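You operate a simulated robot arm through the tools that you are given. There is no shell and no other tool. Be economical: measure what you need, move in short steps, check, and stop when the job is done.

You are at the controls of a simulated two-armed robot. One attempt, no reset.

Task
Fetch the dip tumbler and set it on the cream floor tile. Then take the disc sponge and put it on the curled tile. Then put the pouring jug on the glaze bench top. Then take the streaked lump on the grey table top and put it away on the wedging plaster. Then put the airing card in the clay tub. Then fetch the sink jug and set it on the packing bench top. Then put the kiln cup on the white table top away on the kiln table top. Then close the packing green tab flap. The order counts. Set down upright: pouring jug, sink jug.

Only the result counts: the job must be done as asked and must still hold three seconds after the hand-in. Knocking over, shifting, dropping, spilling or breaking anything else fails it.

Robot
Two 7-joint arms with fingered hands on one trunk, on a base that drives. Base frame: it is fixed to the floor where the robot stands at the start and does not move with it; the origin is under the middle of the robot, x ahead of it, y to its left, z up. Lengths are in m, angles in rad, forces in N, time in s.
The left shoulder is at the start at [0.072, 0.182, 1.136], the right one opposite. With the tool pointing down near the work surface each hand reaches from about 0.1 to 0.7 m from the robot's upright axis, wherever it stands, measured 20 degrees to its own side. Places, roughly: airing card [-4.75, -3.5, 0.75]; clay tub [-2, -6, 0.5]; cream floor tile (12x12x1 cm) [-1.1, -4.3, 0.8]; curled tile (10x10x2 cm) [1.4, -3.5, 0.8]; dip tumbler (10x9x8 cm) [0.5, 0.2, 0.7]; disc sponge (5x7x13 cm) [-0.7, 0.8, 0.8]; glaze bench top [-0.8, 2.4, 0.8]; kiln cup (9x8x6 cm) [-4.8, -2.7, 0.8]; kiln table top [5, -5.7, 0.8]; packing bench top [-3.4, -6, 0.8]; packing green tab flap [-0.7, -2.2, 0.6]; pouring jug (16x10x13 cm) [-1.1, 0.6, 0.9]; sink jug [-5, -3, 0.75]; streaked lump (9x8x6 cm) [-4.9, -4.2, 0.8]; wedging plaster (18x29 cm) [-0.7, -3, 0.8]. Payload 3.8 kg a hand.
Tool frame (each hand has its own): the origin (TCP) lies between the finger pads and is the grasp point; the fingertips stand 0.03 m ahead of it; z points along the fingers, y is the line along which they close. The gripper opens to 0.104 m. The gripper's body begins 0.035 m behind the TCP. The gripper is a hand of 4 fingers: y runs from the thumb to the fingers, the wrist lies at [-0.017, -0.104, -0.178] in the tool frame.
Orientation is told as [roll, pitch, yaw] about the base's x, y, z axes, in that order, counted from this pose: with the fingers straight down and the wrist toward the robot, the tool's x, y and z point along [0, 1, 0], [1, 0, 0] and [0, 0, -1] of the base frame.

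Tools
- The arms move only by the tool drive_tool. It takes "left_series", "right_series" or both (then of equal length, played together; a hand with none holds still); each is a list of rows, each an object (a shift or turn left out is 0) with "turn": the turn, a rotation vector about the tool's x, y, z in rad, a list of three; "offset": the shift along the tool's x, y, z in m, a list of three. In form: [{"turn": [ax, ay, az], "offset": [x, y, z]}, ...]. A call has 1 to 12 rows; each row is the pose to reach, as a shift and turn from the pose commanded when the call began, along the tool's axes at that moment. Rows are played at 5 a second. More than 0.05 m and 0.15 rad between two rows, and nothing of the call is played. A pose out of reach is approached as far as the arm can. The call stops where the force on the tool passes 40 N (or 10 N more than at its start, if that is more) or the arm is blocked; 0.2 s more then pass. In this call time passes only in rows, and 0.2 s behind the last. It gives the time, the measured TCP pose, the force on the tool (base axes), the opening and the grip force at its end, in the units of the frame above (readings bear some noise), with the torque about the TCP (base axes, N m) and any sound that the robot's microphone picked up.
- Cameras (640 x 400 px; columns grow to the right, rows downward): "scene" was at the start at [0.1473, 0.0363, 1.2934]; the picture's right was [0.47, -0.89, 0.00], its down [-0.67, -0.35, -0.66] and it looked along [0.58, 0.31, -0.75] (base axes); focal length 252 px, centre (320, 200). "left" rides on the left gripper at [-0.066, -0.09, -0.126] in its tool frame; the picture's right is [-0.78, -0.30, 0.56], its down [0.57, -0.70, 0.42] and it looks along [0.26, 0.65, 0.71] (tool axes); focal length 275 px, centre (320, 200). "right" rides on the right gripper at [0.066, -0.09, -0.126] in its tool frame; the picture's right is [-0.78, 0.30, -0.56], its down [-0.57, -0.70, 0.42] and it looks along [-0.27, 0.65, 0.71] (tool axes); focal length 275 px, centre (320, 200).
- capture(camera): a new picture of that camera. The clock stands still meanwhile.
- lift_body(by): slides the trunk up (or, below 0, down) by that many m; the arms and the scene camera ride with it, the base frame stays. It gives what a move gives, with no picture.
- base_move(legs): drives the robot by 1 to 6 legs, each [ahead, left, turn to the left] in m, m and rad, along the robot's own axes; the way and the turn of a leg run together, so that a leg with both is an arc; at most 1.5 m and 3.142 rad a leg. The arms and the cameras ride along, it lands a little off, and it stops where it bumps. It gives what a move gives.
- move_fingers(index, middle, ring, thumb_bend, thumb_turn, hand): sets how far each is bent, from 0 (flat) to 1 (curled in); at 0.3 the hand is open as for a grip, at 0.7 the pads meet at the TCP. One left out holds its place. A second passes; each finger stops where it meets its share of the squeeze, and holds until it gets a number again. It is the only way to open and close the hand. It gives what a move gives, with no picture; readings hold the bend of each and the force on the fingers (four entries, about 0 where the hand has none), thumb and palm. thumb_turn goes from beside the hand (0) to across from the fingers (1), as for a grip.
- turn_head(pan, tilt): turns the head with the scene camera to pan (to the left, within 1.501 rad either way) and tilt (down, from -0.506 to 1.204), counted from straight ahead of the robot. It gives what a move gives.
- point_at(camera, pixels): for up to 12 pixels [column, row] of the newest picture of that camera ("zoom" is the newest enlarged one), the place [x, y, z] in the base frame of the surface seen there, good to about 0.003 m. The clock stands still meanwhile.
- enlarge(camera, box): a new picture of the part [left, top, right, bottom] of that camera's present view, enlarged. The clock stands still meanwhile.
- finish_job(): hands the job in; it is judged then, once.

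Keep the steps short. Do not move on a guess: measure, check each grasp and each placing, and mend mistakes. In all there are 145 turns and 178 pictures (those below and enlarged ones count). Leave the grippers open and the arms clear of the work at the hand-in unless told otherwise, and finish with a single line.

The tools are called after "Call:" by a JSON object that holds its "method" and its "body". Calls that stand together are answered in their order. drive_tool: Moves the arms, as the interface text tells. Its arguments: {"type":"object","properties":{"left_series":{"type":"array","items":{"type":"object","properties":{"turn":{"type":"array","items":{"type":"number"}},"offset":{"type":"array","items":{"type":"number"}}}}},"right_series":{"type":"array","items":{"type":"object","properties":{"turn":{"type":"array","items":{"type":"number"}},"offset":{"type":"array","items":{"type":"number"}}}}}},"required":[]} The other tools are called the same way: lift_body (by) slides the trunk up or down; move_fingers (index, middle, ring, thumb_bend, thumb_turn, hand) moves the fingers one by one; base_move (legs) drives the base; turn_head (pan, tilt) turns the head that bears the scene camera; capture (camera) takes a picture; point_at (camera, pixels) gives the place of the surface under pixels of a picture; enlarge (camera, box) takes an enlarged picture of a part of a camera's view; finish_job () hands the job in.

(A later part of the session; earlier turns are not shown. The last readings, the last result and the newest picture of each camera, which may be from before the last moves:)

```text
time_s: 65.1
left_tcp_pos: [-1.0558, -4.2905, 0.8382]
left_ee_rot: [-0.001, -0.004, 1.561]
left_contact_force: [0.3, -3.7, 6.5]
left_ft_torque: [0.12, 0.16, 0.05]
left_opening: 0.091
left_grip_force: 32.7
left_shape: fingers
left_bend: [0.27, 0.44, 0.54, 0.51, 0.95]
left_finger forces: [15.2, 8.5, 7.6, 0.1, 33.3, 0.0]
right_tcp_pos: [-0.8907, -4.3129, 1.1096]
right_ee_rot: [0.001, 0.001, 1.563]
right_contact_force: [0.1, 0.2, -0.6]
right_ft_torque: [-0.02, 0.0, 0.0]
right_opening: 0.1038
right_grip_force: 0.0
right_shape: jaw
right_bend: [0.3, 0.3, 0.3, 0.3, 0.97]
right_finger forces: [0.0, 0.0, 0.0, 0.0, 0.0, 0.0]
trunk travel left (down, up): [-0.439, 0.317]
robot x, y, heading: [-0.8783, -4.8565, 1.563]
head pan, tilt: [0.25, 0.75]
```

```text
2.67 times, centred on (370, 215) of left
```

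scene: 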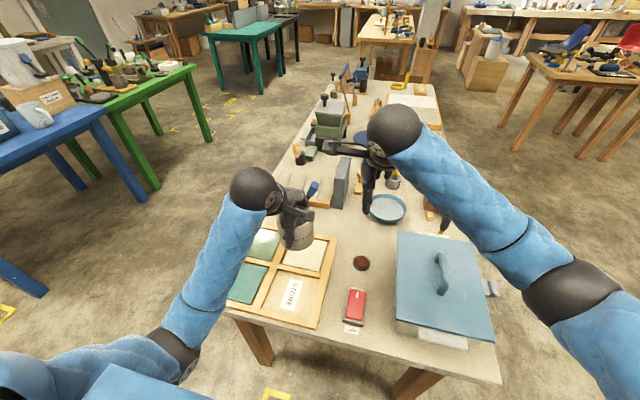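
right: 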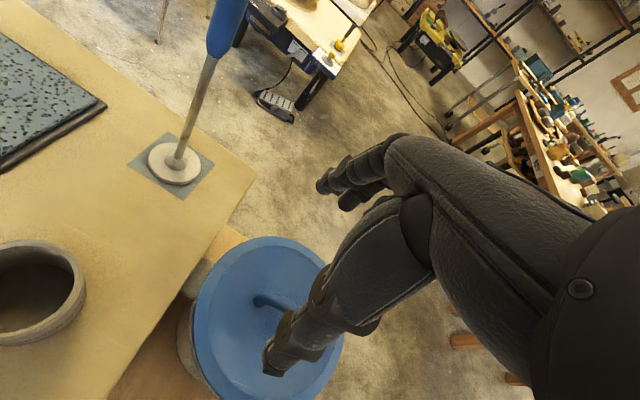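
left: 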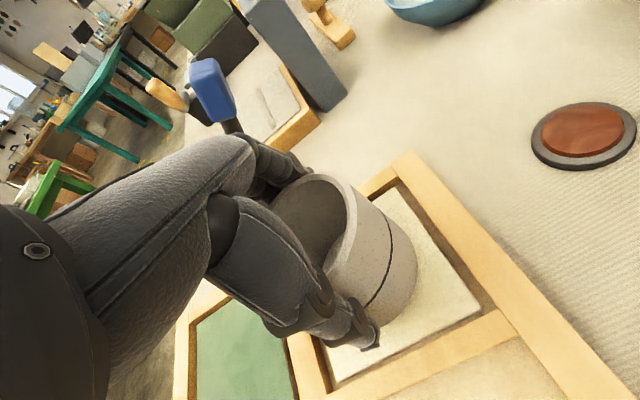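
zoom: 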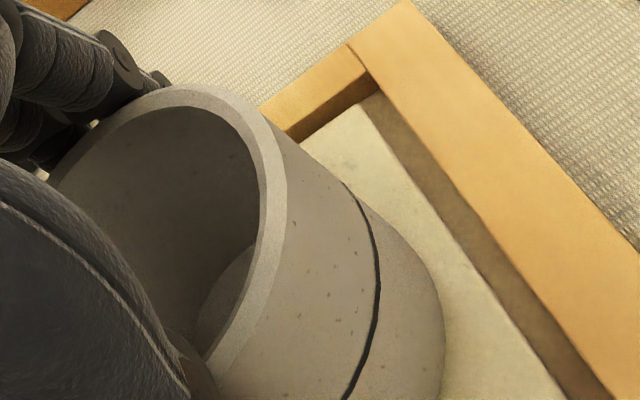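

It rests on the tile (net 6.5 N up). I open the hand.

Call:
{"method": "move_fingers", "body": {"hand": "left", "index": 0.2, "middle": 0.2, "ring": 0.2, "thumb_bend": 0.2}}

Call:
{"method": "drive_tool", "body": {"left_series": [{"offset": [0, 0, -0.03]}, {"offset": [0, 0, -0.07]}, {"offset": [0, 0, -0.12]}, {"offset": [0, 0, -0.16]}, {"offset": [0, -0.04, -0.18]}]}}

Call:
{"method": "capture", "body": {"camera": "scene"}}

Call:
{"method": "capture", "body": {"camera": "left"}}

```text
time_s: 66.1
left_tcp_pos: [-1.0555, -4.2909, 0.837]
left_ee_rot: [0.001, 0.001, 1.561]
left_contact_force: [-0.8, 0.1, 0.4]
left_ft_torque: [0.0, 0.01, 0.0]
left_opening: 0.1264
left_grip_force: 0.1
left_shape: fingers
left_bend: [0.2, 0.2, 0.2, 0.2, 0.97]
left_finger forces: [0.0, 0.1, 0.0, 0.1, 0.0, 0.0]
right_tcp_pos: [-0.8921, -4.3116, 1.1095]
right_ee_rot: [0.0, -0.001, 1.562]
right_contact_force: [0.5, 0.5, 0.0]
right_ft_torque: [0.03, 0.01, 0.01]
right_opening: 0.1035
right_grip_force: 0.1
right_shape: jaw
right_bend: [0.3, 0.3, 0.3, 0.3, 0.97]
right_finger forces: [0.1, 0.1, 0.0, 0.1, 0.1, 0.0]
trunk travel left (down, up): [-0.439, 0.317]
robot x, y, heading: [-0.871, -4.8566, 1.564]
head pan, tilt: [0.25, 0.75]
```

```text
time_s: 67.3
left_tcp_pos: [-1.0556, -4.333, 1.0174]
left_ee_rot: [0.0, 0.001, 1.563]
left_contact_force: [0.5, 0.0, -0.4]
left_ft_torque: [0.01, 0.07, -0.01]
left_opening: 0.1266
left_grip_force: 0.1
left_shape: fingers
left_bend: [0.2, 0.2, 0.2, 0.2, 0.97]
left_finger forces: [0.0, 0.0, 0.0, 0.0, 0.0, 0.1]
right_tcp_pos: [-0.8911, -4.3131, 1.1098]
right_ee_rot: [0.0, 0.001, 1.563]
right_contact_force: [1.0, -0.2, 0.4]
right_ft_torque: [0.0, 0.0, 0.02]
right_opening: 0.1035
right_grip_force: 0.0
right_shape: jaw
right_bend: [0.3, 0.3, 0.3, 0.3, 0.97]
right_finger forces: [0.0, 0.0, 0.0, 0.1, 0.0, 0.0]
trunk travel left (down, up): [-0.439, 0.317]
robot x, y, heading: [-0.8741, -4.854, 1.561]
head pan, tilt: [0.25, 0.75]
```

```text
151 pictures are left
```

scene: 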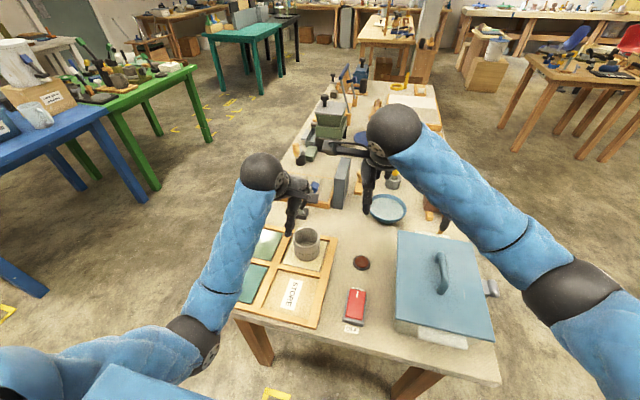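

```text
150 pictures are left
```

left: 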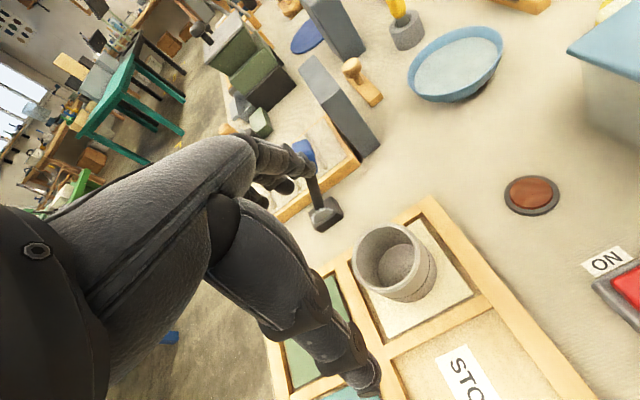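

The tumbler stands on the cream tile. Next the sponge: I back off, slide right and drive north up the corridor, stopping before the narrow part.

Call:
{"method": "base_move", "body": {"legs": [[-0.25, 0, 0], [0, -1.1, 0], [1.4, 0.0, 0], [1.3, 0.1, 0]]}}

Call:
{"method": "turn_head", "body": {"pan": 0.4, "tilt": 0.4}}

Call:
{"method": "capture", "body": {"camera": "scene"}}

```text
time_s: 87.1
left_tcp_pos: [0.0117, -1.9024, 1.0162]
left_ee_rot: [-0.001, 0.002, 1.548]
left_contact_force: [-0.2, -0.6, 0.1]
left_ft_torque: [-0.03, -0.01, -0.02]
left_opening: 0.1263
left_grip_force: 0.1
left_shape: fingers
left_bend: [0.2, 0.2, 0.2, 0.2, 0.97]
left_finger forces: [0.0, 0.1, 0.0, 0.0, 0.0, 0.0]
right_tcp_pos: [0.1752, -1.8848, 1.11]
right_ee_rot: [0.0, 0.001, 1.546]
right_contact_force: [1.0, -0.5, -1.2]
right_ft_torque: [0.01, 0.01, -0.02]
right_opening: 0.1036
right_grip_force: 0.1
right_shape: jaw
right_bend: [0.3, 0.3, 0.3, 0.3, 0.97]
right_finger forces: [0.0, 0.0, 0.1, 0.1, 0.0, 0.0]
trunk travel left (down, up): [-0.439, 0.317]
robot x, y, heading: [0.1811, -2.4326, 1.544]
head pan, tilt: [0.25, 0.75]
```

```text
time_s: 87.9
left_tcp_pos: [0.0114, -1.9012, 1.0161]
left_ee_rot: [0.0, 0.002, 1.546]
left_contact_force: [1.4, 0.2, -0.3]
left_ft_torque: [-0.02, 0.02, 0.02]
left_opening: 0.1267
left_grip_force: 0.1
left_shape: fingers
left_bend: [0.2, 0.2, 0.2, 0.2, 0.97]
left_finger forces: [0.1, 0.0, 0.0, 0.1, 0.0, 0.0]
right_tcp_pos: [0.1762, -1.8842, 1.1101]
right_ee_rot: [0.0, -0.001, 1.548]
right_contact_force: [0.4, -0.2, -0.9]
right_ft_torque: [0.01, -0.02, 0.01]
right_opening: 0.1037
right_grip_force: 0.1
right_shape: jaw
right_bend: [0.3, 0.3, 0.3, 0.3, 0.97]
right_finger forces: [0.0, 0.0, 0.0, 0.0, 0.1, 0.0]
trunk travel left (down, up): [-0.439, 0.317]
robot x, y, heading: [0.183, -2.4305, 1.547]
head pan, tilt: [0.4, 0.4]
```

```text
149 pictures are left
```

scene: 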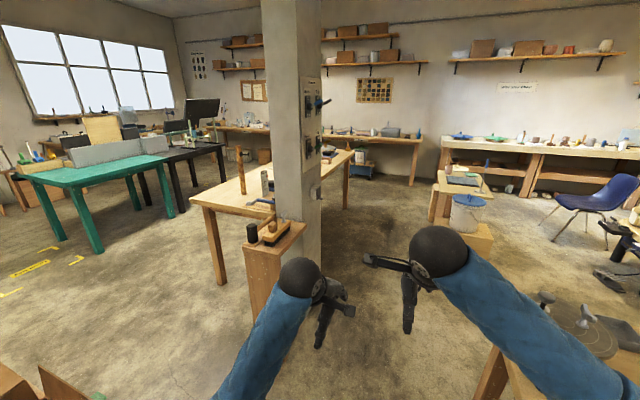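

I see a pine table behind the pillar; I measure its outline and surroundings.

Call:
{"method": "point_at", "body": {"camera": "scene", "pixels": [[345, 205], [350, 156], [195, 202], [222, 282], [262, 305], [305, 225], [330, 165], [325, 155], [440, 220], [475, 250], [430, 190], [340, 145]]}}

Call:
{"method": "enlarge", "body": {"camera": "scene", "box": [180, 110, 440, 270]}}

```text
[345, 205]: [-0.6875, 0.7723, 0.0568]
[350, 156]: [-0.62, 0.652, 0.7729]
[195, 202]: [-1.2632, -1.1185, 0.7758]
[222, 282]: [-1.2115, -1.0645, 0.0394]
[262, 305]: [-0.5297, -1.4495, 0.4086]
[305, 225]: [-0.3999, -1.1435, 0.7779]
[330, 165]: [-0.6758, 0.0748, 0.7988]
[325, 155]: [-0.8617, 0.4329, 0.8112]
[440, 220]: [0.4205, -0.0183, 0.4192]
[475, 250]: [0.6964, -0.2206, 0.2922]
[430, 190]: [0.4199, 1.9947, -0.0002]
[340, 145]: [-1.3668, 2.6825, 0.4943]
```

```text
2.46 times, centred on (310, 190) of scene
```

zoom: 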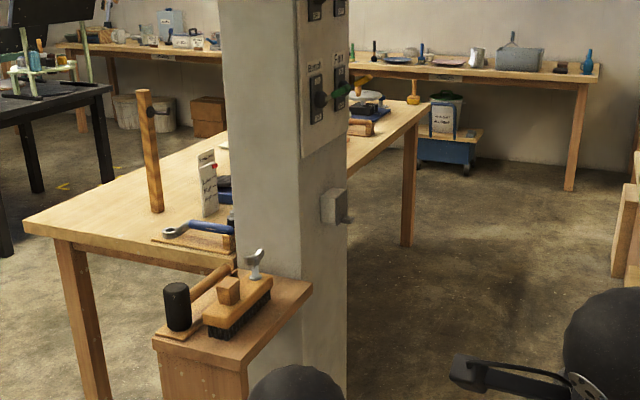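

The pine table spans x −1.26..−0.62, y −1.12..0.82. I drive north to about (0,−0.4) and look at the sponge.

Call:
{"method": "base_move", "body": {"legs": [[0.5, 0.13, 0.02], [1.0, 0.04, 0], [0.5, 0, 0]]}}

Call:
{"method": "turn_head", "body": {"pan": 0.5, "tilt": 0.5}}

Call:
{"method": "capture", "body": {"camera": "scene"}}

```text
time_s: 98.2
left_tcp_pos: [-0.14, 0.0986, 1.0158]
left_ee_rot: [0.0, 0.002, 1.555]
left_contact_force: [-0.5, -0.4, -0.4]
left_ft_torque: [0.0, -0.05, 0.04]
left_opening: 0.1264
left_grip_force: 0.1
left_shape: fingers
left_bend: [0.2, 0.2, 0.2, 0.2, 0.97]
left_finger forces: [0.1, 0.0, 0.0, 0.0, 0.1, 0.1]
right_tcp_pos: [0.0245, 0.1158, 1.1085]
right_ee_rot: [-0.001, 0.004, 1.556]
right_contact_force: [0.1, -0.3, -1.0]
right_ft_torque: [0.04, 0.04, 0.01]
right_opening: 0.1035
right_grip_force: 0.0
right_shape: jaw
right_bend: [0.3, 0.3, 0.3, 0.3, 0.97]
right_finger forces: [0.1, 0.0, 0.1, 0.0, 0.0, 0.0]
trunk travel left (down, up): [-0.439, 0.317]
robot x, y, heading: [0.0312, -0.4268, 1.553]
head pan, tilt: [0.4, 0.4]
```

```text
time_s: 98.9
left_tcp_pos: [-0.1392, 0.0981, 1.0163]
left_ee_rot: [0.002, 0.0, 1.555]
left_contact_force: [0.5, 0.4, -0.3]
left_ft_torque: [0.02, 0.0, -0.01]
left_opening: 0.1263
left_grip_force: 0.0
left_shape: fingers
left_bend: [0.2, 0.2, 0.2, 0.2, 0.97]
left_finger forces: [0.1, 0.1, 0.0, 0.1, 0.0, 0.0]
right_tcp_pos: [0.0248, 0.1163, 1.1089]
right_ee_rot: [-0.001, 0.0, 1.555]
right_contact_force: [0.1, 0.6, 0.5]
right_ft_torque: [-0.03, 0.01, -0.02]
right_opening: 0.1036
right_grip_force: 0.1
right_shape: jaw
right_bend: [0.3, 0.3, 0.3, 0.3, 0.97]
right_finger forces: [0.1, 0.1, 0.1, 0.0, 0.1, 0.0]
trunk travel left (down, up): [-0.439, 0.317]
robot x, y, heading: [0.033, -0.4284, 1.555]
head pan, tilt: [0.499, 0.499]
```

```text
147 pictures are left
```

scene: 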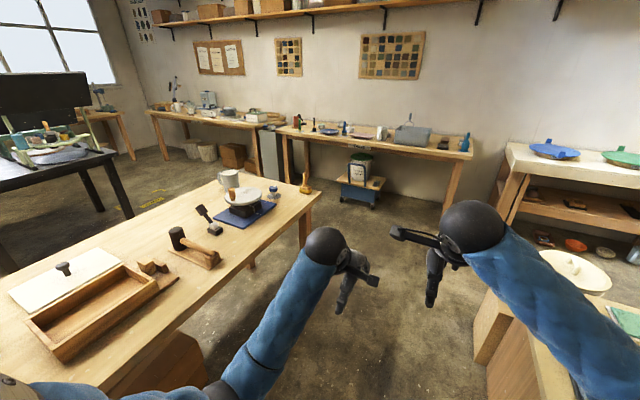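

Call:
{"method": "enlarge", "body": {"camera": "scene", "box": [180, 150, 340, 250]}}

Call:
{"method": "point_at", "body": {"camera": "scene", "pixels": [[305, 178], [305, 190], [300, 193], [318, 196], [230, 180], [240, 197], [218, 225], [208, 255], [475, 330], [490, 360], [300, 250], [440, 140]]}}

```text
4.00 times, centred on (260, 200) of scene
```

zoom: 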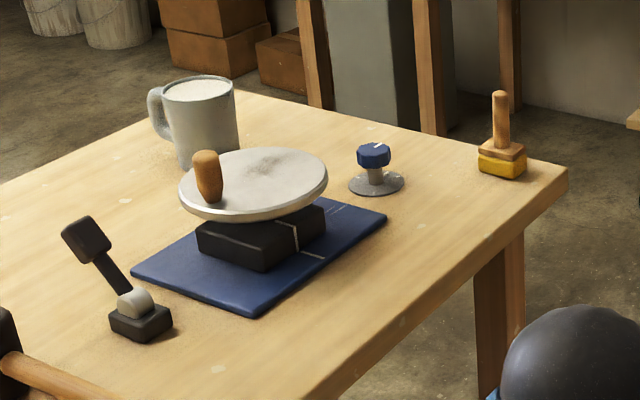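

```text
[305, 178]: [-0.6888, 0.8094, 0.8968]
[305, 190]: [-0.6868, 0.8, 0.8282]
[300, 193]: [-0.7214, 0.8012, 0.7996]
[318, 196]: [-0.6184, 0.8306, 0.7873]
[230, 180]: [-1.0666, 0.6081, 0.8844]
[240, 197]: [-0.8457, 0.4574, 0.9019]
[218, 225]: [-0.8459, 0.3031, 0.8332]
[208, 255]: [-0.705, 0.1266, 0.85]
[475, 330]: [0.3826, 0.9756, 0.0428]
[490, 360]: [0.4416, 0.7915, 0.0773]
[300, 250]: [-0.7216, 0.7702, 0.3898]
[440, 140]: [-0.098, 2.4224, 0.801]
```

The sponge (wood handle on yellow pad) stands at (−0.69, 0.805), top 0.897. I drive to (0,0.58), turn to face it, for a right hand grasp.

Call:
{"method": "base_move", "body": {"legs": [[1.02, 0.05, 0], [0, 0, 1.585], [0.08, 0, 0]]}}

Call:
{"method": "turn_head", "body": {"pan": -0.2, "tilt": 0.7}}

Call:
{"method": "capture", "body": {"camera": "scene"}}

Call:
{"method": "capture", "body": {"camera": "right"}}

```text
time_s: 108.6
left_tcp_pos: [-0.6196, 0.4465, 1.0155]
left_ee_rot: [-0.001, 0.003, 3.097]
left_contact_force: [-0.5, 0.3, -0.5]
left_ft_torque: [0.0, -0.01, 0.02]
left_opening: 0.1264
left_grip_force: 0.0
left_shape: fingers
left_bend: [0.2, 0.2, 0.2, 0.2, 0.97]
left_finger forces: [0.0, 0.0, 0.1, 0.0, 0.0, 0.0]
right_tcp_pos: [-0.6344, 0.612, 1.108]
right_ee_rot: [0.001, 0.002, 3.095]
right_contact_force: [-0.7, -0.8, -0.4]
right_ft_torque: [-0.02, 0.01, 0.01]
right_opening: 0.1037
right_grip_force: 0.1
right_shape: jaw
right_bend: [0.3, 0.3, 0.3, 0.3, 0.97]
right_finger forces: [0.0, 0.0, 0.1, 0.1, 0.0, 0.0]
trunk travel left (down, up): [-0.439, 0.317]
robot x, y, heading: [-0.0848, 0.6069, 3.098]
head pan, tilt: [0.499, 0.499]
```

```text
time_s: 109.7
left_tcp_pos: [-0.6199, 0.4451, 1.0156]
left_ee_rot: [0.0, 0.0, 3.096]
left_contact_force: [0.1, -0.3, -0.1]
left_ft_torque: [0.05, 0.02, 0.01]
left_opening: 0.1264
left_grip_force: 0.1
left_shape: fingers
left_bend: [0.2, 0.2, 0.2, 0.2, 0.97]
left_finger forces: [0.1, 0.0, 0.1, 0.1, 0.0, 0.0]
right_tcp_pos: [-0.6319, 0.6103, 1.1098]
right_ee_rot: [0.0, -0.001, 3.097]
right_contact_force: [0.7, 0.2, 0.5]
right_ft_torque: [0.01, 0.02, -0.01]
right_opening: 0.1038
right_grip_force: 0.1
right_shape: jaw
right_bend: [0.3, 0.3, 0.3, 0.3, 0.97]
right_finger forces: [0.0, 0.1, 0.0, 0.1, 0.1, 0.0]
trunk travel left (down, up): [-0.439, 0.317]
robot x, y, heading: [-0.0873, 0.6015, 3.097]
head pan, tilt: [-0.201, 0.7]
```

```text
145 pictures are left
```

scene: 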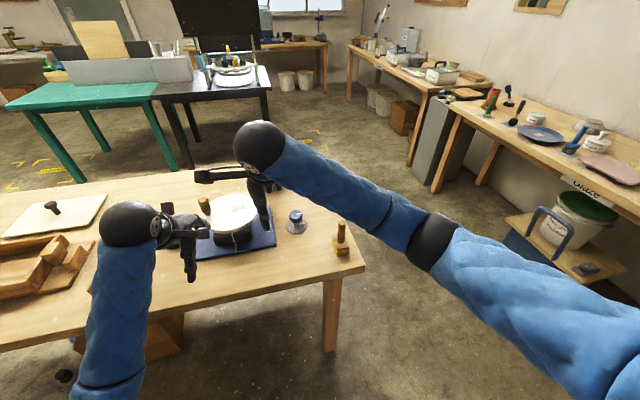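

```text
144 pictures are left
```

right: 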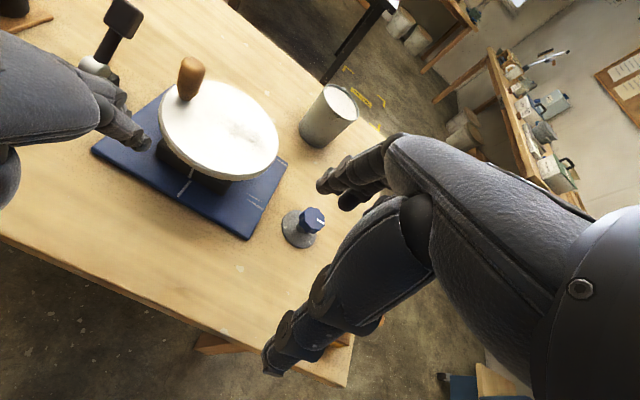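

Call:
{"method": "enlarge", "body": {"camera": "scene", "box": [290, 200, 386, 260]}}

Call:
{"method": "point_at", "body": {"camera": "zoom", "pixels": [[338, 142], [338, 155], [338, 200], [338, 230], [330, 260], [350, 275], [300, 300], [450, 330], [345, 320]]}}

```text
6.67 times, centred on (338, 230) of scene
```

zoom: 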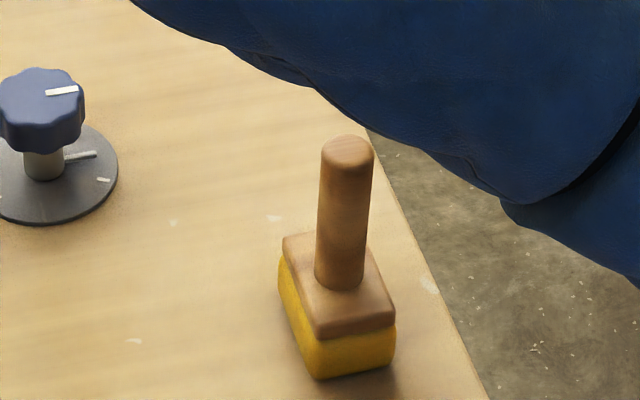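

```text
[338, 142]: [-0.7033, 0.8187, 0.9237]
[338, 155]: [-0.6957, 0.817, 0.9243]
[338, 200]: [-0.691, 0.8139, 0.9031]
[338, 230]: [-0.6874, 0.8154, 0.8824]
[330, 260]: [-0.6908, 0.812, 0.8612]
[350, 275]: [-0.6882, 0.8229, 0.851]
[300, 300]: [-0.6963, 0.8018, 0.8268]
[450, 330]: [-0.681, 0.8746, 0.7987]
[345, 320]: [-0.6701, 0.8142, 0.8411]
```

Handle axis ≈ (−0.700, 0.815), top 0.925, pad block top ≈0.835. I move the right hand above and down to TCP z≈0.885.

Call:
{"method": "drive_tool", "body": {"right_series": [{"offset": [-0.045, 0.017, 0]}, {"offset": [-0.09, 0.034, 0]}, {"offset": [-0.135, 0.051, 0]}, {"offset": [-0.18, 0.068, 0]}, {"offset": [-0.202, 0.077, 0.02]}, {"offset": [-0.202, 0.077, 0.06]}, {"offset": [-0.202, 0.077, 0.1]}, {"offset": [-0.202, 0.077, 0.14]}]}}

Call:
{"method": "capture", "body": {"camera": "right"}}

```text
time_s: 111.5
left_tcp_pos: [-0.6196, 0.448, 1.0154]
left_ee_rot: [-0.001, 0.002, 3.096]
left_contact_force: [-0.2, 0.3, 0.6]
left_ft_torque: [0.0, 0.0, 0.04]
left_opening: 0.1263
left_grip_force: 0.1
left_shape: fingers
left_bend: [0.2, 0.2, 0.2, 0.2, 0.97]
left_finger forces: [0.1, 0.0, 0.0, 0.0, 0.0, 0.0]
right_tcp_pos: [-0.6994, 0.819, 0.9707]
right_ee_rot: [0.0, 0.001, 3.096]
right_contact_force: [-0.5, 0.7, 0.3]
right_ft_torque: [0.02, 0.02, 0.01]
right_opening: 0.1035
right_grip_force: 0.0
right_shape: jaw
right_bend: [0.3, 0.3, 0.3, 0.3, 0.97]
right_finger forces: [0.1, 0.0, 0.0, 0.0, 0.1, 0.1]
trunk travel left (down, up): [-0.439, 0.317]
robot x, y, heading: [-0.089, 0.6049, 3.096]
head pan, tilt: [-0.201, 0.7]
```

```text
142 pictures are left
```

right: 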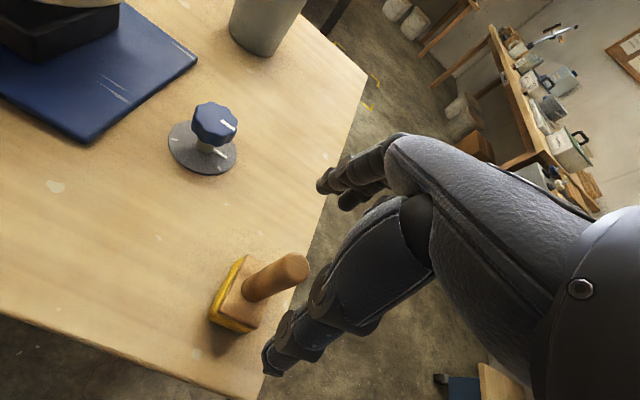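

By projection, a point 4.5 cm below the TCP should appear at (295,265), and the handle top is seen right there. I descend 0.085.

Call:
{"method": "drive_tool", "body": {"right_series": [{"offset": [0, 0, 0.04]}, {"offset": [0, 0, 0.07]}, {"offset": [0, 0, 0.085]}]}}

Call:
{"method": "capture", "body": {"camera": "right"}}

```text
time_s: 112.3
left_tcp_pos: [-0.6189, 0.447, 1.0162]
left_ee_rot: [0.0, 0.002, 3.097]
left_contact_force: [-0.3, -0.1, -0.5]
left_ft_torque: [0.01, 0.03, 0.0]
left_opening: 0.1265
left_grip_force: 0.1
left_shape: fingers
left_bend: [0.2, 0.2, 0.2, 0.2, 0.97]
left_finger forces: [0.0, 0.0, 0.1, 0.0, 0.1, 0.1]
right_tcp_pos: [-0.7004, 0.8155, 0.8852]
right_ee_rot: [0.001, 0.001, 3.097]
right_contact_force: [-0.7, 0.0, 0.7]
right_ft_torque: [0.01, 0.01, 0.0]
right_opening: 0.1036
right_grip_force: 0.1
right_shape: jaw
right_bend: [0.3, 0.3, 0.3, 0.3, 0.97]
right_finger forces: [0.0, 0.0, 0.0, 0.0, 0.1, 0.0]
trunk travel left (down, up): [-0.439, 0.317]
robot x, y, heading: [-0.0851, 0.6032, 3.094]
head pan, tilt: [-0.201, 0.7]
```

```text
141 pictures are left
```

right: 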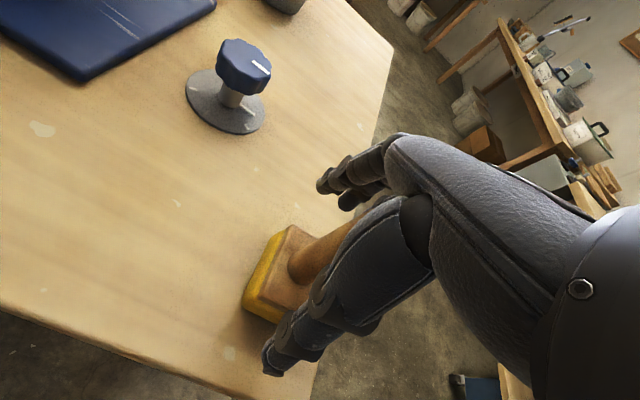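

The handle lies between thumb and fingers. I close.

Call:
{"method": "move_fingers", "body": {"hand": "right", "index": 0.7, "middle": 0.7, "ring": 0.7, "thumb_bend": 0.7}}

Call:
{"method": "drive_tool", "body": {"right_series": [{"offset": [0, 0, -0.03]}, {"offset": [0, 0, -0.07]}, {"offset": [0, 0, -0.11]}, {"offset": [0, 0, -0.15]}]}}

Call:
{"method": "capture", "body": {"camera": "right"}}

```text
time_s: 113.3
left_tcp_pos: [-0.6184, 0.446, 1.0165]
left_ee_rot: [0.001, 0.0, 3.097]
left_contact_force: [-0.1, 0.1, 0.5]
left_ft_torque: [0.03, -0.01, -0.03]
left_opening: 0.1263
left_grip_force: 0.1
left_shape: fingers
left_bend: [0.2, 0.2, 0.2, 0.2, 0.97]
left_finger forces: [0.0, 0.0, 0.0, 0.0, 0.1, 0.0]
right_tcp_pos: [-0.6985, 0.8169, 0.8848]
right_ee_rot: [-0.001, 0.0, 3.096]
right_contact_force: [0.0, 0.6, -0.3]
right_ft_torque: [0.05, 0.01, 0.02]
right_opening: 0.0133
right_grip_force: 5.9
right_shape: fingers
right_bend: [0.67, 0.67, 0.7, 0.65, 0.96]
right_finger forces: [2.0, 3.7, 0.0, 0.1, 5.6, 0.0]
trunk travel left (down, up): [-0.439, 0.317]
robot x, y, heading: [-0.0883, 0.6028, 3.093]
head pan, tilt: [-0.201, 0.7]
```

```text
time_s: 114.3
left_tcp_pos: [-0.6193, 0.4463, 1.0158]
left_ee_rot: [0.001, 0.002, 3.096]
left_contact_force: [1.4, -0.2, 0.7]
left_ft_torque: [0.01, -0.03, -0.01]
left_opening: 0.1266
left_grip_force: 0.1
left_shape: fingers
left_bend: [0.2, 0.2, 0.2, 0.2, 0.97]
left_finger forces: [0.1, 0.0, 0.1, 0.0, 0.1, 0.0]
right_tcp_pos: [-0.7002, 0.8181, 1.0362]
right_ee_rot: [-0.003, -0.001, 3.095]
right_contact_force: [0.4, 0.0, -0.4]
right_ft_torque: [0.02, 0.0, 0.0]
right_opening: 0.0135
right_grip_force: 5.8
right_shape: fingers
right_bend: [0.67, 0.67, 0.7, 0.65, 0.96]
right_finger forces: [2.0, 3.8, 0.0, 0.1, 5.4, 0.0]
trunk travel left (down, up): [-0.439, 0.317]
robot x, y, heading: [-0.0884, 0.6053, 3.099]
head pan, tilt: [-0.201, 0.7]
```

```text
140 pictures are left
```

right: 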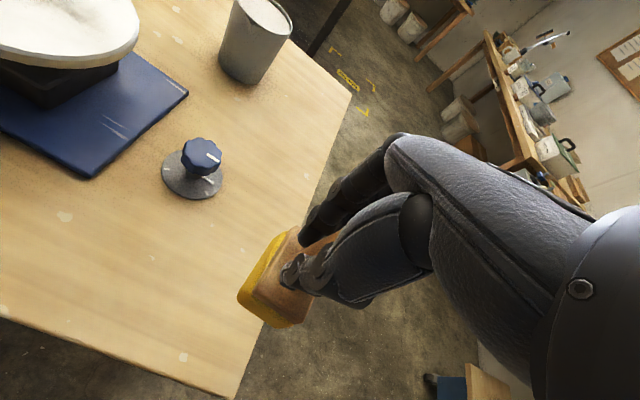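

Lifted. I tighten the grip a bit for the drive.

Call:
{"method": "move_fingers", "body": {"hand": "right", "index": 0.85, "middle": 0.85, "ring": 0.85, "thumb_bend": 0.85}}

Call:
{"method": "enlarge", "body": {"camera": "right", "box": [200, 190, 360, 350]}}

```text
time_s: 115.3
left_tcp_pos: [-0.6193, 0.4474, 1.0165]
left_ee_rot: [0.002, 0.002, 3.096]
left_contact_force: [-0.1, -1.2, -0.1]
left_ft_torque: [0.01, -0.01, -0.04]
left_opening: 0.1264
left_grip_force: 0.0
left_shape: fingers
left_bend: [0.2, 0.2, 0.2, 0.2, 0.97]
left_finger forces: [0.0, 0.0, 0.0, 0.1, 0.0, 0.0]
right_tcp_pos: [-0.7005, 0.8165, 1.0341]
right_ee_rot: [0.001, -0.002, 3.096]
right_contact_force: [0.7, -0.1, -0.3]
right_ft_torque: [0.02, 0.0, 0.02]
right_opening: 0.0083
right_grip_force: 23.4
right_shape: fingers
right_bend: [0.73, 0.71, 0.85, 0.72, 0.91]
right_finger forces: [10.1, 14.7, 0.0, 0.0, 21.8, 0.1]
trunk travel left (down, up): [-0.439, 0.317]
robot x, y, heading: [-0.0853, 0.6068, 3.096]
head pan, tilt: [-0.201, 0.7]
```

```text
2.50 times, centred on (280, 270) of right
```

zoom: 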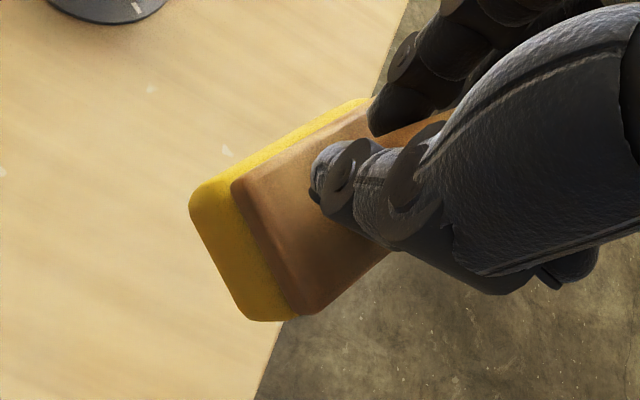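

Firm grip (23 N). I tuck the right hand back and up, then drive: turn left to face south, and go down the corridor.

Call:
{"method": "drive_tool", "body": {"right_series": [{"offset": [0.02, -0.03, -0.03]}, {"offset": [0.05, -0.06, -0.05]}, {"offset": [0.08, -0.09, -0.07]}, {"offset": [0.1, -0.12, -0.08]}]}}

Call:
{"method": "base_move", "body": {"legs": [[-0.1, 0, 0], [0, 0, 1.6], [1.0, 0, 0]]}}

```text
time_s: 116.3
left_tcp_pos: [-0.6178, 0.4446, 1.0184]
left_ee_rot: [-0.002, 0.0, 3.096]
left_contact_force: [0.6, -0.9, 0.2]
left_ft_torque: [0.08, 0.02, 0.01]
left_opening: 0.1265
left_grip_force: 0.1
left_shape: fingers
left_bend: [0.2, 0.2, 0.2, 0.2, 0.97]
left_finger forces: [0.0, 0.1, 0.0, 0.0, 0.0, 0.0]
right_tcp_pos: [-0.5817, 0.7129, 1.114]
right_ee_rot: [-0.01, -0.003, 3.093]
right_contact_force: [0.2, 0.7, -1.2]
right_ft_torque: [-0.05, 0.02, -0.01]
right_opening: 0.008
right_grip_force: 24.1
right_shape: fingers
right_bend: [0.73, 0.71, 0.85, 0.72, 0.91]
right_finger forces: [10.6, 15.9, 0.0, 0.2, 22.0, 0.1]
trunk travel left (down, up): [-0.439, 0.317]
robot x, y, heading: [-0.0875, 0.6014, 3.099]
head pan, tilt: [-0.201, 0.7]
```

```text
time_s: 126.1
left_tcp_pos: [0.1447, -0.9333, 1.0167]
left_ee_rot: [-0.001, 0.002, -1.607]
left_contact_force: [-0.4, 0.1, -0.1]
left_ft_torque: [0.07, 0.02, -0.01]
left_opening: 0.1266
left_grip_force: 0.0
left_shape: fingers
left_bend: [0.2, 0.2, 0.2, 0.2, 0.97]
left_finger forces: [0.0, 0.0, 0.0, 0.0, 0.1, 0.1]
right_tcp_pos: [-0.1237, -0.9005, 1.1143]
right_ee_rot: [-0.006, 0.0, -1.612]
right_contact_force: [-0.2, -0.4, -0.3]
right_ft_torque: [0.01, 0.03, -0.01]
right_opening: 0.0074
right_grip_force: 24.6
right_shape: fingers
right_bend: [0.73, 0.71, 0.85, 0.73, 0.91]
right_finger forces: [11.1, 16.2, 0.0, 0.0, 21.6, 0.1]
trunk travel left (down, up): [-0.439, 0.317]
robot x, y, heading: [-0.0198, -0.3985, -1.612]
head pan, tilt: [-0.201, 0.7]
```

I correct heading and go to y≈−2.6, then look left at the table with the curled tile.

Call:
{"method": "base_move", "body": {"legs": [[0.1, 0.09, 0.045], [1.3, 0, 0], [0.7, 0.15, 0]]}}

Call:
{"method": "turn_head", "body": {"pan": 0.9, "tilt": 0.5}}

Call:
{"method": "capture", "body": {"camera": "scene"}}

```text
time_s: 136.9
left_tcp_pos: [0.3467, -3.0162, 1.0164]
left_ee_rot: [0.002, 0.001, -1.608]
left_contact_force: [-0.4, 0.2, 0.1]
left_ft_torque: [0.02, 0.01, -0.03]
left_opening: 0.1261
left_grip_force: 0.0
left_shape: fingers
left_bend: [0.2, 0.2, 0.2, 0.2, 0.97]
left_finger forces: [0.1, 0.0, 0.1, 0.0, 0.0, 0.1]
right_tcp_pos: [0.0777, -2.981, 1.1144]
right_ee_rot: [-0.005, 0.001, -1.614]
right_contact_force: [-0.2, -0.3, -1.0]
right_ft_torque: [0.0, 0.02, -0.02]
right_opening: 0.0076
right_grip_force: 24.5
right_shape: fingers
right_bend: [0.73, 0.71, 0.85, 0.73, 0.91]
right_finger forces: [11.0, 16.5, 0.0, 0.1, 21.6, 0.1]
trunk travel left (down, up): [-0.439, 0.317]
robot x, y, heading: [0.1859, -2.4793, -1.614]
head pan, tilt: [-0.201, 0.7]
```

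```text
time_s: 138.3
left_tcp_pos: [0.3473, -3.0139, 1.0162]
left_ee_rot: [0.001, 0.003, -1.609]
left_contact_force: [0.0, -0.7, 0.1]
left_ft_torque: [0.03, -0.01, 0.0]
left_opening: 0.1264
left_grip_force: 0.0
left_shape: fingers
left_bend: [0.2, 0.2, 0.2, 0.2, 0.97]
left_finger forces: [0.1, 0.1, 0.0, 0.0, 0.0, 0.0]
right_tcp_pos: [0.0776, -2.9812, 1.1142]
right_ee_rot: [-0.008, 0.001, -1.616]
right_contact_force: [-0.1, -0.2, -1.9]
right_ft_torque: [0.01, 0.03, 0.0]
right_opening: 0.0075
right_grip_force: 24.4
right_shape: fingers
right_bend: [0.73, 0.71, 0.85, 0.73, 0.91]
right_finger forces: [10.9, 16.4, 0.0, 0.0, 21.6, 0.0]
trunk travel left (down, up): [-0.439, 0.317]
robot x, y, heading: [0.1824, -2.4809, -1.613]
head pan, tilt: [0.901, 0.499]
```

```text
138 pictures are left
```

scene: 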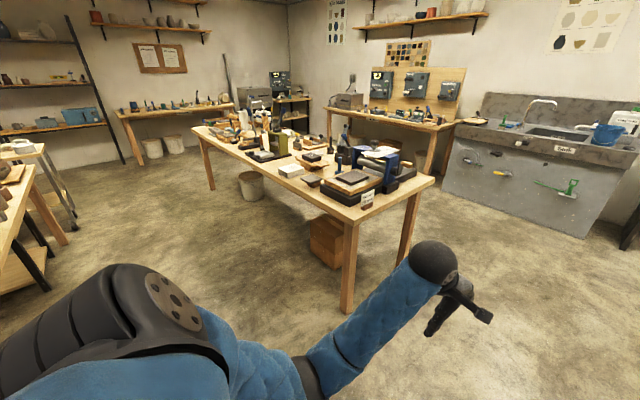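

Call:
{"method": "enlarge", "body": {"camera": "scene", "box": [230, 110, 450, 250]}}

Call:
{"method": "point_at", "body": {"camera": "scene", "pixels": [[345, 312], [402, 260], [353, 220], [432, 182], [195, 132], [355, 178], [312, 180], [290, 170], [210, 187], [320, 260], [310, 156], [265, 155]]}}

```text
2.86 times, centred on (340, 180) of scene
```

zoom: 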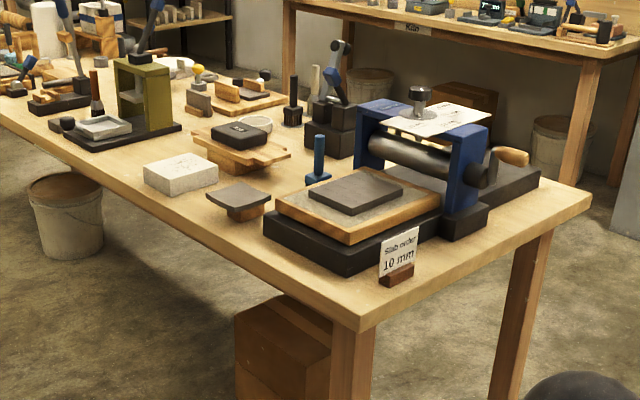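

```text
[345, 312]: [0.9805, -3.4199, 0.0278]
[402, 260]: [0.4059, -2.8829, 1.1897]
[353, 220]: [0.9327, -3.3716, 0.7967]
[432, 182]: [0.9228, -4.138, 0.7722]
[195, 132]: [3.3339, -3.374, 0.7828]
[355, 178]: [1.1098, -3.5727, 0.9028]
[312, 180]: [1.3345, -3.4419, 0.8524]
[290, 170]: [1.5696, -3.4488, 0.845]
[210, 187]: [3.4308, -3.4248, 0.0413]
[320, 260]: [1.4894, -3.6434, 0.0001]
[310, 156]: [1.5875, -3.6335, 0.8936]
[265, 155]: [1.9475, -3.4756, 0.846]
```

The curled tile is the curved slab at zoom (238,198), ≈(1.35,−3.45). I drive forward to y≈−2.72 and slide left along the table's north side.

Call:
{"method": "base_move", "body": {"legs": [[0.24, 0, 0.04], [0, 1.3, 0]]}}

Call:
{"method": "turn_head", "body": {"pan": -0.2, "tilt": 0.8}}

Call:
{"method": "capture", "body": {"camera": "scene"}}

```text
time_s: 146.1
left_tcp_pos: [1.6554, -3.2449, 1.0157]
left_ee_rot: [-0.001, 0.001, -1.563]
left_contact_force: [-0.3, -0.5, 0.1]
left_ft_torque: [0.0, 0.05, 0.03]
left_opening: 0.1263
left_grip_force: 0.1
left_shape: fingers
left_bend: [0.2, 0.2, 0.2, 0.2, 0.97]
left_finger forces: [0.0, 0.0, 0.1, 0.1, 0.1, 0.0]
right_tcp_pos: [1.3856, -3.2239, 1.1145]
right_ee_rot: [-0.006, 0.001, -1.571]
right_contact_force: [-0.4, 0.1, -0.4]
right_ft_torque: [0.0, 0.01, 0.0]
right_opening: 0.0076
right_grip_force: 25.0
right_shape: fingers
right_bend: [0.73, 0.71, 0.85, 0.73, 0.91]
right_finger forces: [11.0, 16.5, 0.0, 0.0, 21.6, 0.0]
trunk travel left (down, up): [-0.439, 0.317]
robot x, y, heading: [1.4689, -2.723, -1.562]
head pan, tilt: [0.901, 0.499]
```

```text
time_s: 147.4
left_tcp_pos: [1.6553, -3.243, 1.0165]
left_ee_rot: [-0.002, 0.002, -1.565]
left_contact_force: [0.3, -0.8, -0.6]
left_ft_torque: [0.04, 0.0, 0.02]
left_opening: 0.1264
left_grip_force: 0.0
left_shape: fingers
left_bend: [0.2, 0.2, 0.2, 0.2, 0.97]
left_finger forces: [0.0, 0.1, 0.1, 0.0, 0.0, 0.1]
right_tcp_pos: [1.3855, -3.2239, 1.1148]
right_ee_rot: [-0.009, -0.001, -1.568]
right_contact_force: [0.4, -0.8, -1.3]
right_ft_torque: [0.01, -0.01, 0.01]
right_opening: 0.0074
right_grip_force: 24.1
right_shape: fingers
right_bend: [0.73, 0.71, 0.85, 0.73, 0.91]
right_finger forces: [10.9, 16.4, 0.0, 0.0, 21.7, 0.0]
trunk travel left (down, up): [-0.439, 0.317]
robot x, y, heading: [1.4682, -2.7242, -1.562]
head pan, tilt: [-0.201, 0.799]
```

```text
136 pictures are left
```

scene: 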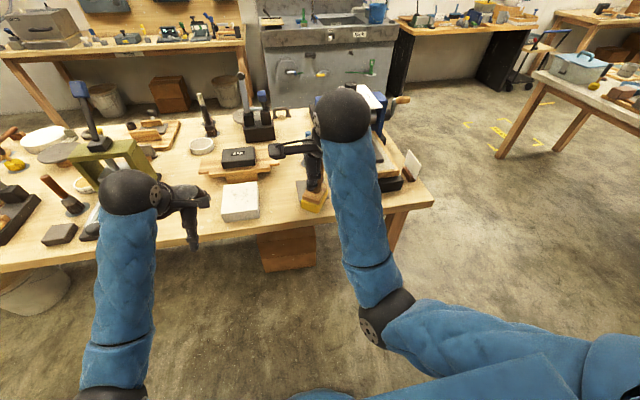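

The tile is behind the held sponge; I look through the right camera and a zoom.

Call:
{"method": "capture", "body": {"camera": "right"}}

Call:
{"method": "enlarge", "body": {"camera": "scene", "box": [250, 130, 410, 230]}}

```text
135 pictures are left
```

right: 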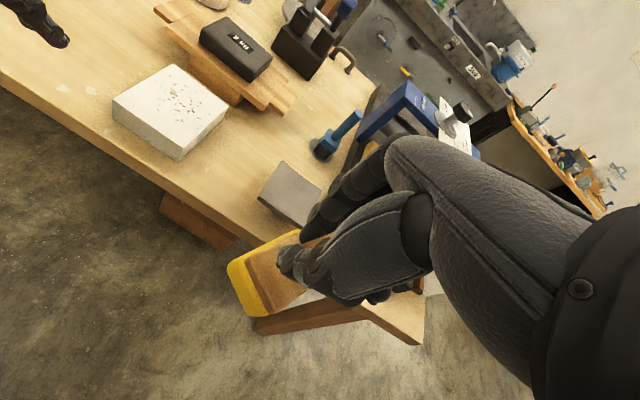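

```text
4.00 times, centred on (330, 180) of scene
```

zoom: 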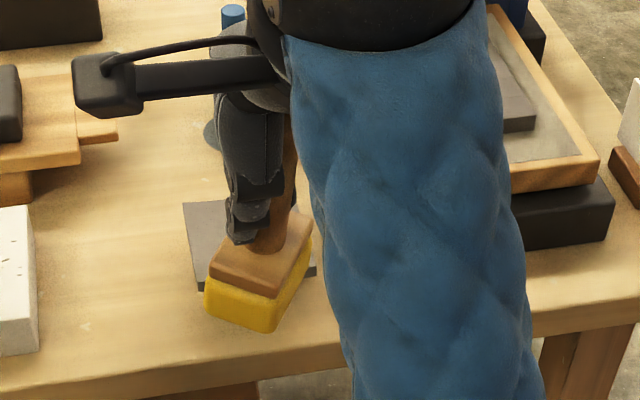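

Call:
{"method": "point_at", "body": {"camera": "right", "pixels": [[284, 165], [262, 194], [290, 194], [315, 190], [300, 222], [275, 178], [300, 178], [282, 208], [270, 225], [240, 180], [340, 130], [320, 148]]}}

Call:
{"method": "enlarge", "body": {"camera": "right", "box": [220, 110, 380, 270]}}

```text
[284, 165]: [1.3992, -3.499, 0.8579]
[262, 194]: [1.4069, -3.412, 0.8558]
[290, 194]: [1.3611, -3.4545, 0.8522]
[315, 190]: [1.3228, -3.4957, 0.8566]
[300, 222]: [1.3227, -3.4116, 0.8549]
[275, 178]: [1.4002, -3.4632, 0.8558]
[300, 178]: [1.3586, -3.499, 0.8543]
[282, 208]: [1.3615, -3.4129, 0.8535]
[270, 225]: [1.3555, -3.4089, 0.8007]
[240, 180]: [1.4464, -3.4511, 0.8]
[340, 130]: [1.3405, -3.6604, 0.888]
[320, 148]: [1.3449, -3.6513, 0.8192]
```

```text
2.50 times, centred on (300, 190) of right
```

zoom: 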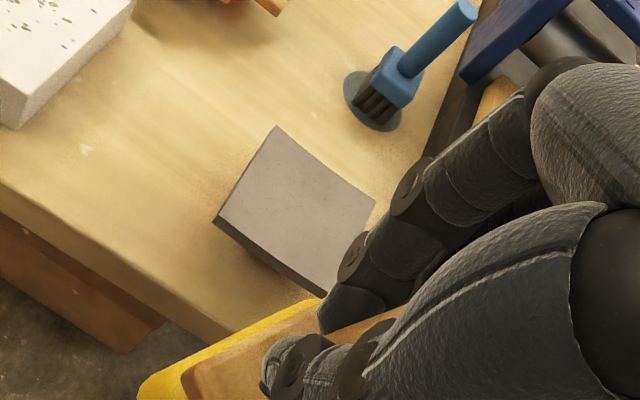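

Tile centre ≈ (1.360,−3.456), top 0.852–0.857. I drive 0.15 forward.

Call:
{"method": "base_move", "body": {"legs": [[0.15, 0, 0]]}}

Call:
{"method": "capture", "body": {"camera": "right"}}

```text
time_s: 148.8
left_tcp_pos: [1.6584, -3.3973, 1.0158]
left_ee_rot: [0.001, 0.004, -1.564]
left_contact_force: [0.2, -0.5, 0.1]
left_ft_torque: [0.02, 0.01, 0.0]
left_opening: 0.1264
left_grip_force: 0.1
left_shape: fingers
left_bend: [0.2, 0.2, 0.2, 0.2, 0.97]
left_finger forces: [0.0, 0.1, 0.1, 0.1, 0.1, 0.0]
right_tcp_pos: [1.3865, -3.3759, 1.1131]
right_ee_rot: [-0.007, 0.003, -1.569]
right_contact_force: [0.4, 0.1, -0.6]
right_ft_torque: [0.01, 0.02, 0.01]
right_opening: 0.0076
right_grip_force: 24.8
right_shape: fingers
right_bend: [0.73, 0.71, 0.85, 0.73, 0.91]
right_finger forces: [11.0, 16.5, 0.0, 0.0, 21.7, 0.0]
trunk travel left (down, up): [-0.439, 0.317]
robot x, y, heading: [1.4713, -2.8703, -1.562]
head pan, tilt: [-0.201, 0.799]
```

```text
132 pictures are left
```

right: 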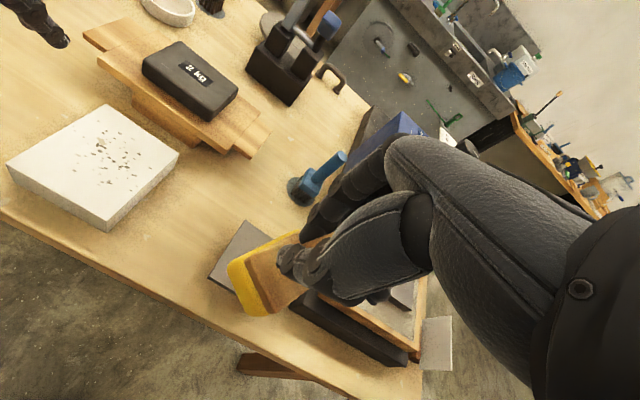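

I move 0.08 ahead, 0.027 right and lower to about 3 cm above the tile.

Call:
{"method": "drive_tool", "body": {"right_series": [{"offset": [-0.014, 0.04, 0]}, {"offset": [-0.027, 0.08, 0]}, {"offset": [-0.027, 0.08, 0.045]}, {"offset": [-0.027, 0.08, 0.09]}, {"offset": [-0.027, 0.08, 0.13]}]}}

Call:
{"method": "capture", "body": {"camera": "right"}}

Call:
{"method": "enlarge", "body": {"camera": "scene", "box": [250, 130, 410, 230]}}

```text
time_s: 150.0
left_tcp_pos: [1.6564, -3.3959, 1.0161]
left_ee_rot: [0.001, 0.001, -1.565]
left_contact_force: [0.7, -0.6, -1.2]
left_ft_torque: [-0.02, 0.03, -0.02]
left_opening: 0.1265
left_grip_force: 0.0
left_shape: fingers
left_bend: [0.2, 0.2, 0.2, 0.2, 0.97]
left_finger forces: [0.0, 0.1, 0.0, 0.0, 0.0, 0.0]
right_tcp_pos: [1.3573, -3.4533, 0.9828]
right_ee_rot: [-0.007, 0.0, -1.57]
right_contact_force: [-0.3, -0.4, -1.5]
right_ft_torque: [-0.01, -0.01, -0.02]
right_opening: 0.0074
right_grip_force: 24.8
right_shape: fingers
right_bend: [0.73, 0.71, 0.85, 0.73, 0.91]
right_finger forces: [11.3, 17.3, 0.0, 0.0, 21.9, 0.0]
trunk travel left (down, up): [-0.439, 0.317]
robot x, y, heading: [1.4756, -2.874, -1.565]
head pan, tilt: [-0.201, 0.799]
```

```text
131 pictures are left
```

right: 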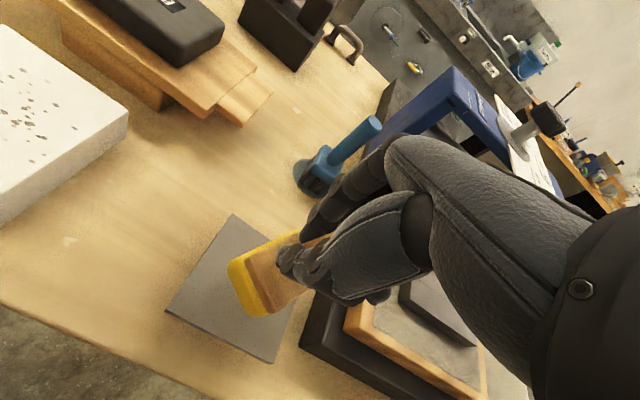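

```text
4.00 times, centred on (330, 180) of scene
```

zoom: 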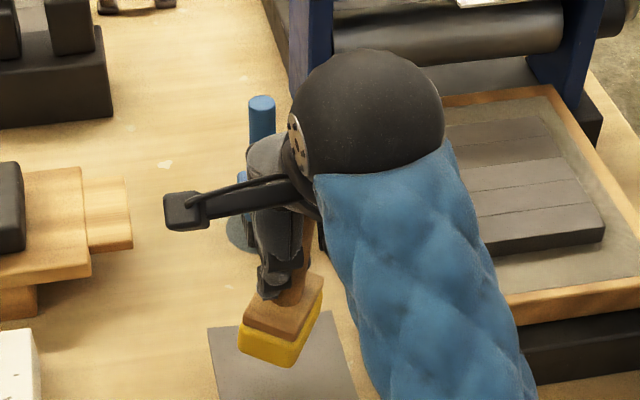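

Call:
{"method": "point_at", "body": {"camera": "zoom", "pixels": [[275, 355], [245, 340], [300, 350], [318, 305], [250, 310], [285, 300], [215, 335], [320, 330], [352, 390]]}}

```text
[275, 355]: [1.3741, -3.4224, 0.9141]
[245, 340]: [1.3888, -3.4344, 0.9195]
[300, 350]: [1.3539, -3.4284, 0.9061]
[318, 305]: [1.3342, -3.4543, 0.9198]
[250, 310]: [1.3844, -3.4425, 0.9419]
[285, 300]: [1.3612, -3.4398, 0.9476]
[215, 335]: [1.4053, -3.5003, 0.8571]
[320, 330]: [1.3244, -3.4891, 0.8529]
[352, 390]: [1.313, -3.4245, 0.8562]
```

Sponge is centred over the tile. I lower until light contact.

Call:
{"method": "drive_tool", "body": {"right_series": [{"offset": [0, 0, 0.015]}, {"offset": [0, 0, 0.025]}, {"offset": [0, 0, 0.03]}, {"offset": [0, 0, 0.033]}]}}

Call:
{"method": "enlarge", "body": {"camera": "right", "box": [140, 190, 380, 370]}}

```text
time_s: 151.0
left_tcp_pos: [1.6562, -3.3952, 1.0161]
left_ee_rot: [0.001, 0.001, -1.565]
left_contact_force: [-0.5, 0.1, 0.2]
left_ft_torque: [0.01, 0.01, 0.0]
left_opening: 0.1265
left_grip_force: 0.0
left_shape: fingers
left_bend: [0.2, 0.2, 0.2, 0.2, 0.97]
left_finger forces: [0.0, 0.0, 0.0, 0.0, 0.1, 0.0]
right_tcp_pos: [1.3578, -3.4547, 0.9506]
right_ee_rot: [-0.007, -0.001, -1.568]
right_contact_force: [0.2, 0.5, -1.6]
right_ft_torque: [0.0, -0.01, 0.01]
right_opening: 0.0071
right_grip_force: 25.0
right_shape: fingers
right_bend: [0.73, 0.71, 0.85, 0.73, 0.91]
right_finger forces: [11.1, 17.5, 0.1, 0.0, 21.9, 0.0]
trunk travel left (down, up): [-0.439, 0.317]
robot x, y, heading: [1.4708, -2.8718, -1.567]
head pan, tilt: [-0.201, 0.799]
```

```text
2.22 times, centred on (260, 280) of right
```

zoom: 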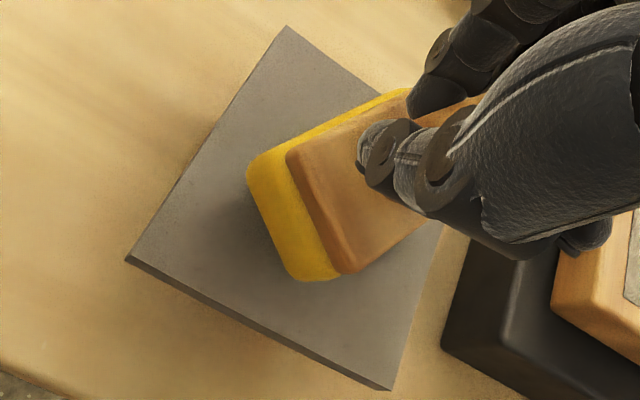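

No contact yet; I continue in 4 mm steps.

Call:
{"method": "drive_tool", "body": {"right_series": [{"offset": [0, 0, 0.004]}, {"offset": [0, 0, 0.007]}]}}

Call:
{"method": "enlarge", "body": {"camera": "right", "box": [140, 190, 380, 370]}}

```text
time_s: 151.6
left_tcp_pos: [1.6567, -3.3953, 1.0148]
left_ee_rot: [0.001, 0.0, -1.564]
left_contact_force: [-0.5, -0.9, 0.4]
left_ft_torque: [-0.02, 0.02, -0.01]
left_opening: 0.1264
left_grip_force: 0.1
left_shape: fingers
left_bend: [0.2, 0.2, 0.2, 0.2, 0.97]
left_finger forces: [0.0, 0.0, 0.0, 0.0, 0.0, 0.0]
right_tcp_pos: [1.3579, -3.4544, 0.9431]
right_ee_rot: [-0.007, -0.001, -1.568]
right_contact_force: [-0.4, 0.3, -2.1]
right_ft_torque: [0.03, 0.01, -0.01]
right_opening: 0.0074
right_grip_force: 25.0
right_shape: fingers
right_bend: [0.73, 0.71, 0.85, 0.73, 0.91]
right_finger forces: [11.3, 17.3, 0.1, 0.0, 21.8, 0.0]
trunk travel left (down, up): [-0.439, 0.317]
robot x, y, heading: [1.4735, -2.872, -1.561]
head pan, tilt: [-0.201, 0.799]
```

```text
2.22 times, centred on (260, 280) of right
```

zoom: 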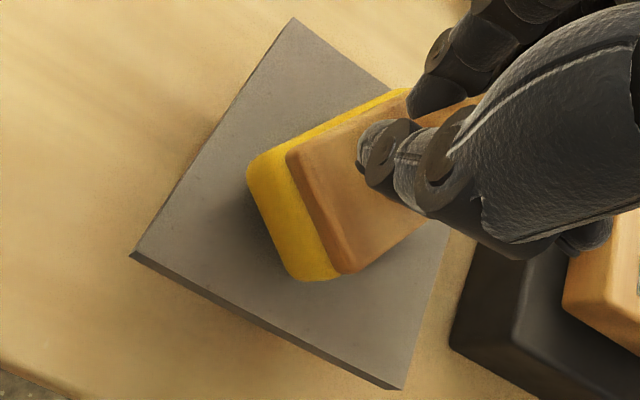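

Call:
{"method": "point_at", "body": {"camera": "zoom", "pixels": [[252, 182], [275, 235], [297, 272], [335, 276], [240, 190], [285, 285], [310, 120]]}}

Call:
{"method": "drive_tool", "body": {"right_series": [{"offset": [0, 0, 0.003]}, {"offset": [0, 0, 0.006]}]}}

```text
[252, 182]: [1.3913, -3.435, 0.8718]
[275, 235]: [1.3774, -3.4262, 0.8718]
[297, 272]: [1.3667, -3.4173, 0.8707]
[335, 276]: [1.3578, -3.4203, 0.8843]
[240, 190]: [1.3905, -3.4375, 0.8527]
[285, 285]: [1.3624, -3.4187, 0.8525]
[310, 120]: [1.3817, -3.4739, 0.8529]
```

```text
time_s: 152.2
left_tcp_pos: [1.6565, -3.3955, 1.0164]
left_ee_rot: [0.001, 0.004, -1.564]
left_contact_force: [-0.9, -0.4, -0.5]
left_ft_torque: [-0.01, 0.03, 0.03]
left_opening: 0.1263
left_grip_force: 0.0
left_shape: fingers
left_bend: [0.2, 0.2, 0.2, 0.2, 0.97]
left_finger forces: [0.0, 0.0, 0.1, 0.1, 0.0, 0.0]
right_tcp_pos: [1.3581, -3.4543, 0.939]
right_ee_rot: [-0.006, -0.001, -1.569]
right_contact_force: [-0.1, 0.4, 0.0]
right_ft_torque: [-0.04, -0.01, 0.0]
right_opening: 0.0073
right_grip_force: 25.0
right_shape: fingers
right_bend: [0.73, 0.71, 0.85, 0.73, 0.91]
right_finger forces: [11.2, 17.4, 0.0, 0.1, 21.7, 0.0]
trunk travel left (down, up): [-0.439, 0.317]
robot x, y, heading: [1.4656, -2.8713, -1.565]
head pan, tilt: [-0.201, 0.799]
```

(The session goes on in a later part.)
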